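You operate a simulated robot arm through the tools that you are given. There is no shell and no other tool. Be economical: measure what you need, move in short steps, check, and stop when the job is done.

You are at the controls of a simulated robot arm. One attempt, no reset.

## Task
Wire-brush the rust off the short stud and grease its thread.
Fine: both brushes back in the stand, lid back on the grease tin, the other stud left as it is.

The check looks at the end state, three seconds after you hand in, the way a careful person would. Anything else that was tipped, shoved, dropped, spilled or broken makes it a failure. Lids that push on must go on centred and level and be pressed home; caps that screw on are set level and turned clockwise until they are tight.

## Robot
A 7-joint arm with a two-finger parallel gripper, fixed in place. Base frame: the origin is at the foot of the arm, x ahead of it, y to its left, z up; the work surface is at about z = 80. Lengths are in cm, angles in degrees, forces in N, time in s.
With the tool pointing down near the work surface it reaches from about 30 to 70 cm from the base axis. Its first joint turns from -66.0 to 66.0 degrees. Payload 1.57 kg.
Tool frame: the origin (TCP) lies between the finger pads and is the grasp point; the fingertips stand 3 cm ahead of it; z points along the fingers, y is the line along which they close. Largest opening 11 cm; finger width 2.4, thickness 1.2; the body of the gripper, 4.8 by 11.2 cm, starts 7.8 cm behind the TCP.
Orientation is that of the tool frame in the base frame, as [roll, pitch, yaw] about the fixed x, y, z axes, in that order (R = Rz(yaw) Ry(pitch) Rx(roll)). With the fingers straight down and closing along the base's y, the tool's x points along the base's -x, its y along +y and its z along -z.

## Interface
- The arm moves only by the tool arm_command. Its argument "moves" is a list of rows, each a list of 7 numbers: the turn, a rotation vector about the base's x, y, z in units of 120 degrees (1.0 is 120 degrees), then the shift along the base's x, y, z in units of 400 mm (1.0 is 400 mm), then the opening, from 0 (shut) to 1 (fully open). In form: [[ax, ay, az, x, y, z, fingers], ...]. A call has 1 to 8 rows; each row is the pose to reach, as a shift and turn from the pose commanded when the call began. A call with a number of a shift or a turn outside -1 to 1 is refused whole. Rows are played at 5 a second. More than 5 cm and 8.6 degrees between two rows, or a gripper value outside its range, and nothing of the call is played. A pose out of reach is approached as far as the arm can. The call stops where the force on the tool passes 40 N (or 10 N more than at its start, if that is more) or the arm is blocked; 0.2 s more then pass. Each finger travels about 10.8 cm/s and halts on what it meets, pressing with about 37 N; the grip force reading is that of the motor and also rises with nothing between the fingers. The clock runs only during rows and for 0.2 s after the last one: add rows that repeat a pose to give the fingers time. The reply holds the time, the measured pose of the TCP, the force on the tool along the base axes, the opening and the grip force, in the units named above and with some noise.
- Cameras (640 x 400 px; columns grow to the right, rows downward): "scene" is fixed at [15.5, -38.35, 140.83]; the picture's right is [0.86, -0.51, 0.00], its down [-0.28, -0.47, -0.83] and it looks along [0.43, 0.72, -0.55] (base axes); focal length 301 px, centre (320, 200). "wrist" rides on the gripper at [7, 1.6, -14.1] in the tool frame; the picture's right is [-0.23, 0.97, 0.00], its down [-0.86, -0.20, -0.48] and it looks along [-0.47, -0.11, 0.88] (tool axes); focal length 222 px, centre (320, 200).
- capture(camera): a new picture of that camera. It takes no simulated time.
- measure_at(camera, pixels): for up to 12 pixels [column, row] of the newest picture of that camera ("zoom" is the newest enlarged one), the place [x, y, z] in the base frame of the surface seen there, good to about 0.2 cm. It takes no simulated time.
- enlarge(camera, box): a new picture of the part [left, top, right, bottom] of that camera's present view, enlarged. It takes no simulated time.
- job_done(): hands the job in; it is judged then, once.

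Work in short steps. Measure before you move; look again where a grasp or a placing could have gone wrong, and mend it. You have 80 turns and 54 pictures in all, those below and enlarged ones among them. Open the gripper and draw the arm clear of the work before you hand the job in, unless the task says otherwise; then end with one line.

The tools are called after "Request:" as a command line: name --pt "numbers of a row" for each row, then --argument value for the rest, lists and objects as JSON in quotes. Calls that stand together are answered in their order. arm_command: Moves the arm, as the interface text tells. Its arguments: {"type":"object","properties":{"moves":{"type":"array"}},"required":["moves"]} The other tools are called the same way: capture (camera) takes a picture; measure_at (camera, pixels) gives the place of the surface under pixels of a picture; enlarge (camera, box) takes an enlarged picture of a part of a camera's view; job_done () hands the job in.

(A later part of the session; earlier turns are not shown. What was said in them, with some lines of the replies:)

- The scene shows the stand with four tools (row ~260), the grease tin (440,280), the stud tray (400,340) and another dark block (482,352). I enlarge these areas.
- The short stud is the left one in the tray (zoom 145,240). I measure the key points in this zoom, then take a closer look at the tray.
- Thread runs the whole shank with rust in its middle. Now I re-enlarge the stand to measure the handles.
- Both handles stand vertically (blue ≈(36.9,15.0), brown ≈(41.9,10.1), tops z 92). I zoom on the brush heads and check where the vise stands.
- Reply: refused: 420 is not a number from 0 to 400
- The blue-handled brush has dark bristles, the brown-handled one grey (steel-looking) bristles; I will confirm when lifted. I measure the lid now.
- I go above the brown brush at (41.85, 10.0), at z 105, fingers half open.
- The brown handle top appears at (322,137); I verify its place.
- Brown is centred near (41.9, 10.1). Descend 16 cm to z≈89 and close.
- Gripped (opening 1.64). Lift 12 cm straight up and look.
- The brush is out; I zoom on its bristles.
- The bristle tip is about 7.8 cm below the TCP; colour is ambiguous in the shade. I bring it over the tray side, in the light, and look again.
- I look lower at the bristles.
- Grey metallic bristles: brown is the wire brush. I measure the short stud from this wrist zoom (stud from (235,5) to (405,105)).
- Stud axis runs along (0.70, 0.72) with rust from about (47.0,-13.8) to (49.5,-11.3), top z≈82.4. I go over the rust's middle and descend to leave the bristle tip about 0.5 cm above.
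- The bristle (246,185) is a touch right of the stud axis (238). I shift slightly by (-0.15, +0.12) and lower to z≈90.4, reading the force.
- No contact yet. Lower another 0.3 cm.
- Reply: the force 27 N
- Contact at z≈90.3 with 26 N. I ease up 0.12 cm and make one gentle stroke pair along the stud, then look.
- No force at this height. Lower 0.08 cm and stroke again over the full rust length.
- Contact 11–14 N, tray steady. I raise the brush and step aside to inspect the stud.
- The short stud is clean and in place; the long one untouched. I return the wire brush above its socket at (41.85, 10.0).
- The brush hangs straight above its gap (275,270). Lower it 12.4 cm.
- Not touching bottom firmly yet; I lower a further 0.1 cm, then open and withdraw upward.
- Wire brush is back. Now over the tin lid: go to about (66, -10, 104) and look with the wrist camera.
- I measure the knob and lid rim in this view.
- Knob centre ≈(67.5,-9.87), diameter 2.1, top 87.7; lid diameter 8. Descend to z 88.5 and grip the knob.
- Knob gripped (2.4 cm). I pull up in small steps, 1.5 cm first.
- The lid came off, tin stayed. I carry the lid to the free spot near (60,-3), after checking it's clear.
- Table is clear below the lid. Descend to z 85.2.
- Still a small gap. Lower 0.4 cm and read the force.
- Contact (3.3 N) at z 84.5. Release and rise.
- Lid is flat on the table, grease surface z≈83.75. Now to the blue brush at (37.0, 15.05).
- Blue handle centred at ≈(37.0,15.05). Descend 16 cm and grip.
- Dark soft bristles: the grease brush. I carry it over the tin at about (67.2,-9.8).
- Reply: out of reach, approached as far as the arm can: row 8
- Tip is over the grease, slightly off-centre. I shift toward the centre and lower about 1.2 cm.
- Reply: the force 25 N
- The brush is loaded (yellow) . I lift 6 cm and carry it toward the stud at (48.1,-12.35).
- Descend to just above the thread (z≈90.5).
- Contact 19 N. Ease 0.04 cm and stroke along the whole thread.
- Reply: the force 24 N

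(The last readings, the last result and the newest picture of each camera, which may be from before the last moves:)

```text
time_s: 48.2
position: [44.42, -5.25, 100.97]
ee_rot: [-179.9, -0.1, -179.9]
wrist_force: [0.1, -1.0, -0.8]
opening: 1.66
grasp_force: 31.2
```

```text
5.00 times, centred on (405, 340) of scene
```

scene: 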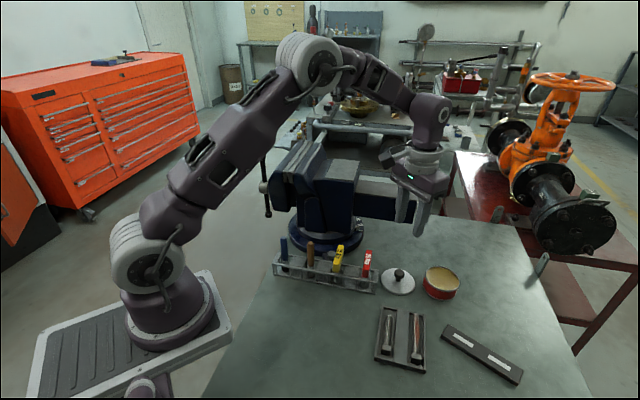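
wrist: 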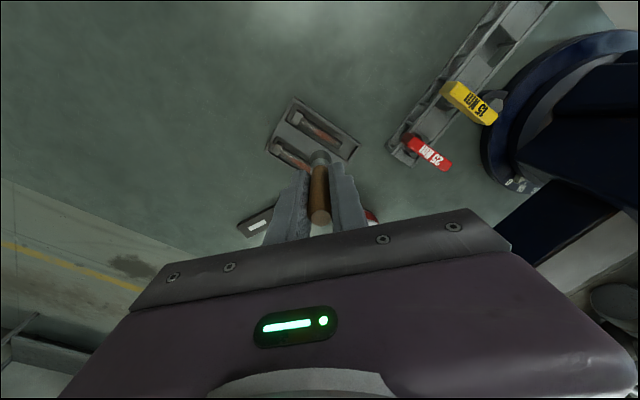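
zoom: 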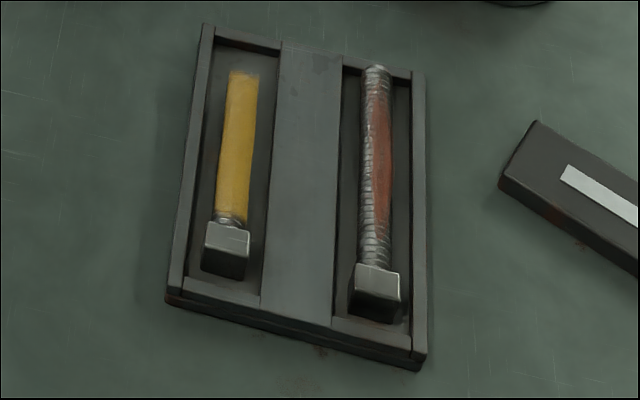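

The thread is greased except a sliver by the head (230,222). I zoom to judge it.

Request:
enlarge --camera "scene" --box '[405, 330, 425, 360]'

Request:
enlarge --camera "scene" --box '[400, 310, 430, 360]'

```text
13.33 times, centred on (415, 345) of scene
```

zoom: 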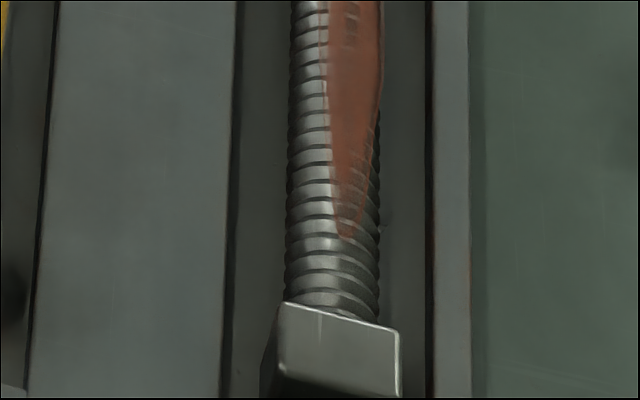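

```text
8.00 times, centred on (415, 335) of scene
```

zoom: 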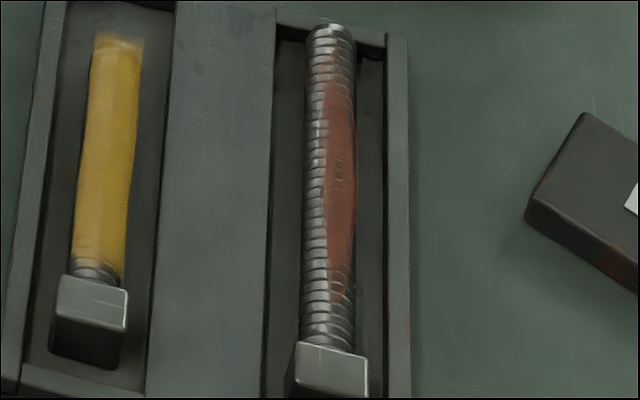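

Only one turn by the head is bare at the painted fade; coverage is good. I return the grease brush over its socket (37.0,15.05).

Request:
arm_command --pt "0 0 0 0 0 0.08 0" --pt "0 0 0 -0.0366 0.1018 0.08 0" --pt "0 0 0 -0.0732 0.2036 0.08 0" --pt "0 0 0 -0.1098 0.3054 0.08 0" --pt "0 0 0 -0.1464 0.4072 0.08 0" --pt "0 0 0 -0.183 0.509 0.08 0" --pt "0 0 0 -0.183 0.509 0.08 0"

Request:
enlarge --camera "scene" --box '[260, 190, 340, 280]'

```text
time_s: 49.8
position: [36.97, 15.12, 104.19]
ee_rot: [-180.0, 0.0, -180.0]
wrist_force: [0.5, 0.3, -1.1]
opening: 1.65
grasp_force: 31.4
```

```text
4.44 times, centred on (300, 235) of scene
```

zoom: 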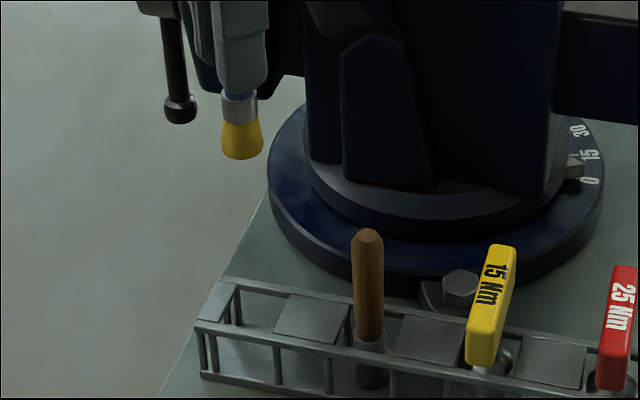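

Pose matches the grasp location (36.97,15.12). Lower 15 cm.

Request:
arm_command --pt "0 0 0 0 0 -0.1 0" --pt "0 0 0 0 0 -0.2 0" --pt "0 0 0 0 0 -0.28 0" --pt "0 0 0 0 0 -0.34 0" --pt "0 0 0 0 0 -0.365 0" --pt "0 0 0 0 0 -0.375 0" --pt "0 0 0 0 0 -0.375 0"

```text
time_s: 51.4
position: [36.95, 14.98, 89.29]
ee_rot: [-180.0, 0.0, -180.0]
wrist_force: [0.1, -0.6, -0.5]
opening: 1.64
grasp_force: 31.4
```

Down 0.2 cm more, then release and rise.

Request:
arm_command --pt "0 0 0 0 0 -0.003 0" --pt "0 0 0 0 0 -0.005 0" --pt "0 0 0 0 0 -0.005 0.2" --pt "0 0 0 0 0 -0.005 0.4" --pt "0 0 0 0 0 -0.005 0.4" --pt "0 0 0 0 0 0.1 0.4" --pt "0 0 0 0 0 0.2 0.4" --pt "0 0 0 0 0 0.3 0.4"

Request:
enlarge --camera "scene" --box '[260, 210, 420, 310]'

```text
time_s: 53.2
position: [37.17, 14.83, 101.28]
ee_rot: [180.0, 0.0, -180.0]
wrist_force: [-1.5, -0.1, 0.5]
opening: 4.4
grasp_force: 0.1
```

```text
4.00 times, centred on (340, 260) of scene
```

zoom: 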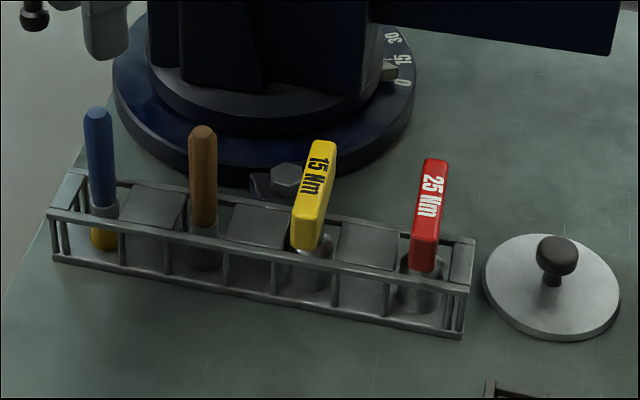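

Both brushes are back. Now over the lid at (60,-3).

Request:
arm_command --pt "0 0 0 0 0 0.1 0.4" --pt "0 0 0 0.0823 -0.0644 0.1 0.4" --pt "0 0 0 0.1646 -0.1289 0.1 0.4" --pt "0 0 0 0.2469 -0.1933 0.1 0.4" --pt "0 0 0 0.3293 -0.2577 0.1 0.4" --pt "0 0 0 0.4116 -0.3221 0.1 0.4" --pt "0 0 0 0.4939 -0.3866 0.1 0.4" --pt "0 0 0 0.5763 -0.451 0.1 0.4"

Request:
arm_command --pt "0 0 0 0 0 -0.1 0.4" --pt "0 0 0 0 0 -0.15 0.4" --pt "0 0 0 0 0 -0.15 0.4"

Request:
enlarge --camera "wrist" --box '[240, 90, 400, 190]'

Request:
measure_at --camera "zoom" --pixels '[[337, 285], [337, 260], [337, 310], [310, 285], [365, 285]]'

```text
time_s: 55.0
position: [60.07, -3.12, 105.3]
ee_rot: [-180.0, 0.1, -180.0]
wrist_force: [1.6, -0.8, 0.5]
opening: 4.4
grasp_force: 0.1
```

```text
time_s: 55.8
position: [60.01, -3.11, 99.25]
ee_rot: [-180.0, 0.0, 180.0]
wrist_force: [-0.1, 0.1, -0.2]
opening: 4.38
grasp_force: 0.1
```

```text
4.00 times, centred on (320, 140) of wrist
```

zoom: 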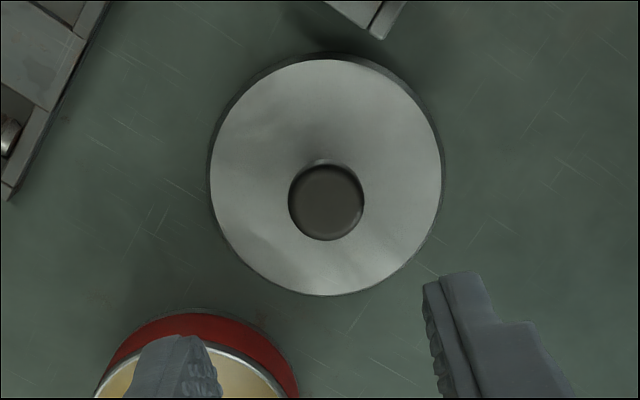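

```text
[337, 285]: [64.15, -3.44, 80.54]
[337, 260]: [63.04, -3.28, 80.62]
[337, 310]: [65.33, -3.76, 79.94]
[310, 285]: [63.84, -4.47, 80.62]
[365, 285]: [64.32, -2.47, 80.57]
```

Knob is at (326,203) in the zoom; measure it.

Request:
measure_at --camera "zoom" --pixels '[[326, 203], [295, 203], [358, 203], [327, 172], [327, 234]]'

```text
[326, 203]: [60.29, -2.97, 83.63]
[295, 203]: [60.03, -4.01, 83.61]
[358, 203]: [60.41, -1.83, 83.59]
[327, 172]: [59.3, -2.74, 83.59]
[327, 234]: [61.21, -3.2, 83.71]
```

I descend to the same relative grasp height (z≈84.6) with a +0.15 cm y correction and grip the knob.

Request:
arm_command --pt "0 0 0 0 0.004 -0.11 0.4" --pt "0 0 0 0 0.004 -0.22 0.4" --pt "0 0 0 0 0.004 -0.31 0.4" --pt "0 0 0 0 0.004 -0.35 0.4" --pt "0 0 0 0 0.004 -0.365 0.4" --pt "0 0 0 0 0.004 -0.365 0.0" --pt "0 0 0 0 0.004 -0.365 0.0" --pt "0 0 0 0 0.004 -0.365 0.0"

Request:
arm_command --pt "0 0 0 0 0 0.05 0" --pt "0 0 0 0 0 0.12 0" --pt "0 0 0 0 0 0.2 0" --pt "0 0 0 0 0 0.2 0"

```text
time_s: 57.6
position: [60.05, -2.92, 84.51]
ee_rot: [-179.9, 0.0, -180.0]
wrist_force: [0.1, -0.1, -0.5]
opening: 2.38
grasp_force: 35.8
```

```text
time_s: 58.6
position: [59.96, -2.9, 92.7]
ee_rot: [179.9, 0.0, -179.9]
wrist_force: [0.4, -0.3, -0.9]
opening: 2.4
grasp_force: 35.8
```

Lid held. Move over the tin and lower to z≈90.

Request:
arm_command --pt "0 0 0 0.0623 -0.058 0 0" --pt "0 0 0 0.1247 -0.116 0 0" --pt "0 0 0 0.187 -0.174 0 0" --pt "0 0 0 0.187 -0.174 -0.05 0" --pt "0 0 0 0.187 -0.174 -0.07 0" --pt "0 0 0 0.187 -0.174 -0.07 0"

Request:
enlarge --camera "scene" --box '[400, 230, 480, 310]'

```text
time_s: 60.0
position: [67.41, -9.99, 89.75]
ee_rot: [180.0, 0.0, 180.0]
wrist_force: [-0.2, -0.4, -0.9]
opening: 2.38
grasp_force: 35.6
```

```text
5.00 times, centred on (440, 270) of scene
```

zoom: 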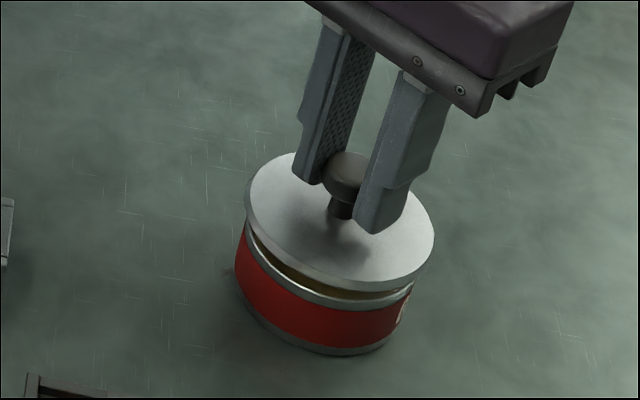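

Lid lines up as at removal (left 245, right 435). Lower onto the tin.

Request:
arm_command --pt "0 0 0 0.001 0.002 -0.01 0" --pt "0 0 0 0.001 0.002 -0.02 0" --pt "0 0 0 0.001 0.002 -0.028 0" --pt "0 0 0 0.001 0.002 -0.032 0" --pt "0 0 0 0.001 0.002 -0.032 0"

Request:
enlarge --camera "scene" --box '[400, 230, 480, 310]'

```text
time_s: 61.2
position: [67.51, -9.85, 88.64]
ee_rot: [-180.0, 0.0, 179.9]
wrist_force: [-7.9, -1.5, 15.2]
opening: 2.38
grasp_force: 35.8
```

```text
5.00 times, centred on (440, 270) of scene
```

zoom: 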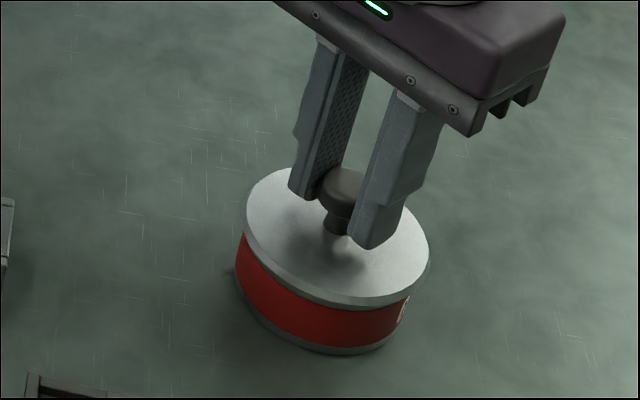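

Contact 15 N up, 8 N toward -x: I relieve x by 0.08 cm and press a little further.

Request:
arm_command --pt "0 0 0 -0.002 0 0 0" --pt "0 0 0 -0.002 0 -0.002 0" --pt "0 0 0 -0.002 0 -0.003 0" --pt "0 0 0 -0.002 0 -0.003 0"

```text
time_s: 62.2
position: [67.49, -9.86, 88.64]
ee_rot: [-179.9, 0.3, -179.9]
wrist_force: [-0.4, -3.9, 33.2]
opening: 2.4
grasp_force: 35.9
```

33 N at z 88.64, versus 88.49 originally. I release, rise and check the lid's height and level.

Request:
arm_command --pt "0 0 0 -0.002 0 0.002 0" --pt "0 0 0 -0.002 0 0.002 0.2" --pt "0 0 0 -0.002 0 0.002 0.4" --pt "0 0 0 -0.002 0 0.002 0.4" --pt "0 0 0 -0.002 0 0.1 0.4" --pt "0 0 0 -0.002 0 0.2 0.4" --pt "0 0 0 -0.002 0 0.3 0.4"

Request:
enlarge --camera "scene" --box '[410, 250, 480, 310]'

Request:
measure_at --camera "zoom" --pixels '[[325, 122], [195, 160], [425, 215], [330, 258], [240, 95], [250, 200], [290, 150], [370, 230], [300, 240], [220, 130]]'

```text
time_s: 63.8
position: [67.55, -9.84, 100.5]
ee_rot: [179.9, 0.0, 179.9]
wrist_force: [-0.7, 0.5, 0.9]
opening: 4.37
grasp_force: 0.1
```

```text
6.67 times, centred on (445, 280) of scene
```

zoom: 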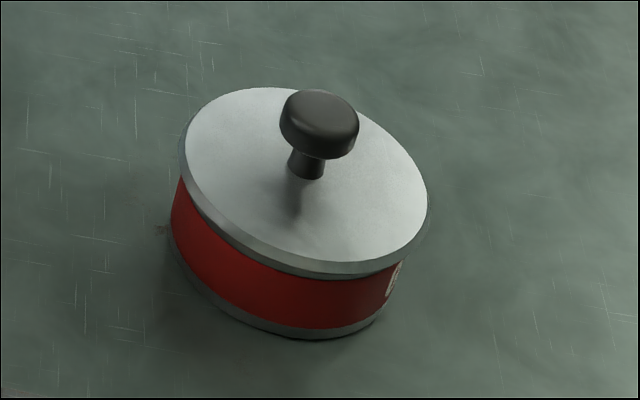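

```text
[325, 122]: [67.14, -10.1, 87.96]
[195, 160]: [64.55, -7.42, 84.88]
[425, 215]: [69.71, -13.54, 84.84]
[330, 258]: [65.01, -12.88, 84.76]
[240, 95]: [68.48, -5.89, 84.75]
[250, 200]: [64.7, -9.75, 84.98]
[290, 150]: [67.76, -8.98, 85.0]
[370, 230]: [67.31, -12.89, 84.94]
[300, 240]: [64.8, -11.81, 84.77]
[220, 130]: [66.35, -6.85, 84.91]
```

Height and level match the original (84.9 / 87.9). For certainty I press the knob's top with closed fingers: first to just above it.

Request:
arm_command --pt "0 0 0 0 0 -0.05 0" --pt "0 0 0 0 0 -0.15 0" --pt "0 0 0 0 0 -0.22 0" --pt "0 0 0 0 0 -0.232 0" --pt "0 0 0 0 0 -0.232 0"

Request:
arm_command --pt "0 0 0 0 0 -0.004 0" --pt "0 0 0 0 0 -0.008 0" --pt "0 0 0 0 0 -0.012 0" --pt "0 0 0 0 0 -0.012 0"

```text
time_s: 65.0
position: [67.36, -9.75, 91.17]
ee_rot: [-180.0, 0.0, 179.9]
wrist_force: [-0.4, 0.5, 0.2]
opening: 0.0
grasp_force: 21.5
```

```text
time_s: 66.0
position: [67.5, -9.71, 90.77]
ee_rot: [180.0, 0.1, 179.9]
wrist_force: [-1.9, 1.1, 9.4]
opening: 0.0
grasp_force: 21.2
```

Contact 9 N; press a bit more.

Request:
arm_command --pt "0 0 0 0 0 -0.003 0" --pt "0 0 0 0 0 -0.006 0" --pt "0 0 0 0 0 -0.006 0"

```text
time_s: 67.0
position: [67.54, -9.75, 90.75]
ee_rot: [-180.0, 0.3, 180.0]
wrist_force: [-4.1, 1.7, 9.3]
opening: 0.0
grasp_force: 21.8
stopped in row 3: the force on the tool passed its limit (the readings are from after the stop); the commanded pose is now the measured one
```

Over 40 N with no further travel: the lid is home. Withdraw upward, open, and take a final look.

Request:
arm_command --pt "0 0 0 0 0 0.1 0" --pt "0 0 0 0 0 0.2 0.4" --pt "0 0 0 0 0 0.3 0.5" --pt "0 0 0 -0.1 0.06 0.35 0.5" --pt "0 0 0 -0.2 0.1 0.4 0.5" --pt "0 0 0 -0.3 0.14 0.45 0.5" --pt "0 0 0 -0.4 0.18 0.5 0.5"

Request:
capture --camera "scene"

Request:
enlarge --camera "scene" --box '[360, 250, 540, 390]'

```text
refused: row 4 steps farther than a row can; nothing moved
```

```text
10 pictures are left
```

scene: 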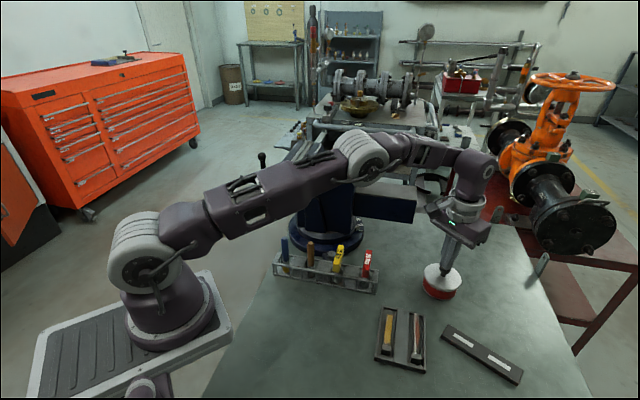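

```text
2.86 times, centred on (450, 320) of scene
```

zoom: 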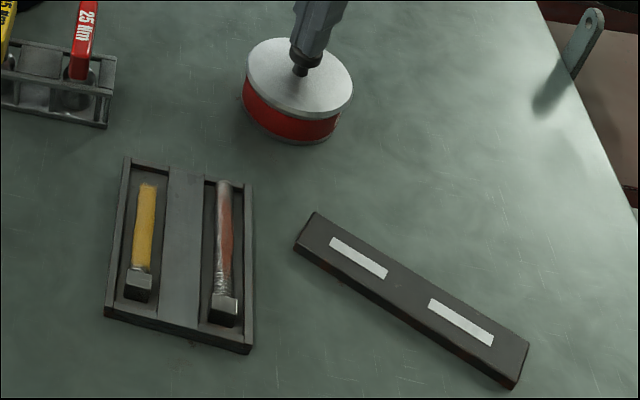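

A step was too long; I repeat the withdrawal in smaller steps.

Request:
arm_command --pt "0 0 0 0 0 0.08 0" --pt "0 0 0 0 0 0.18 0.2" --pt "0 0 0 0 0 0.28 0.5" --pt "0 0 0 -0.09 0.04 0.32 0.5" --pt "0 0 0 -0.18 0.08 0.36 0.5" --pt "0 0 0 -0.27 0.12 0.4 0.5" --pt "0 0 0 -0.36 0.16 0.44 0.5"

Request:
enlarge --camera "scene" --box '[260, 220, 540, 390]'

Request:
enlarge --camera "scene" --box '[410, 250, 480, 310]'

```text
time_s: 68.5
position: [53.04, -3.47, 108.07]
ee_rot: [-179.9, 0.2, -180.0]
wrist_force: [-0.1, 0.2, -0.1]
opening: 5.51
grasp_force: 0.1
```

```text
2.29 times, centred on (400, 305) of scene
```

zoom: 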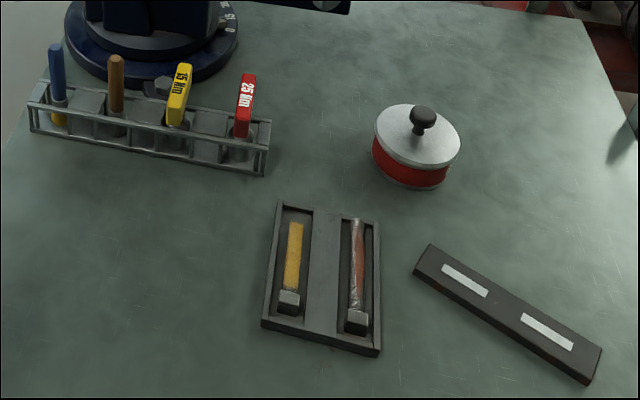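

```text
6.67 times, centred on (445, 280) of scene
```

zoom: 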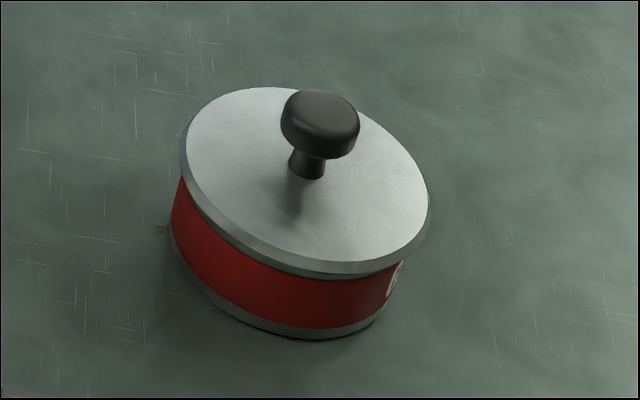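

Both brushes are in the stand, the lid is level on the tin, the short stud is greased, the long one is untouched, and the arm is clear. I hand in.

Request:
job_done

```text
The job is handed in.
```

The short stud is free of rust and its thread is greased, except for about one turn next to the head. Both brushes are back in the stand, the lid is pressed home level on the grease tin, and the long stud is as it was.
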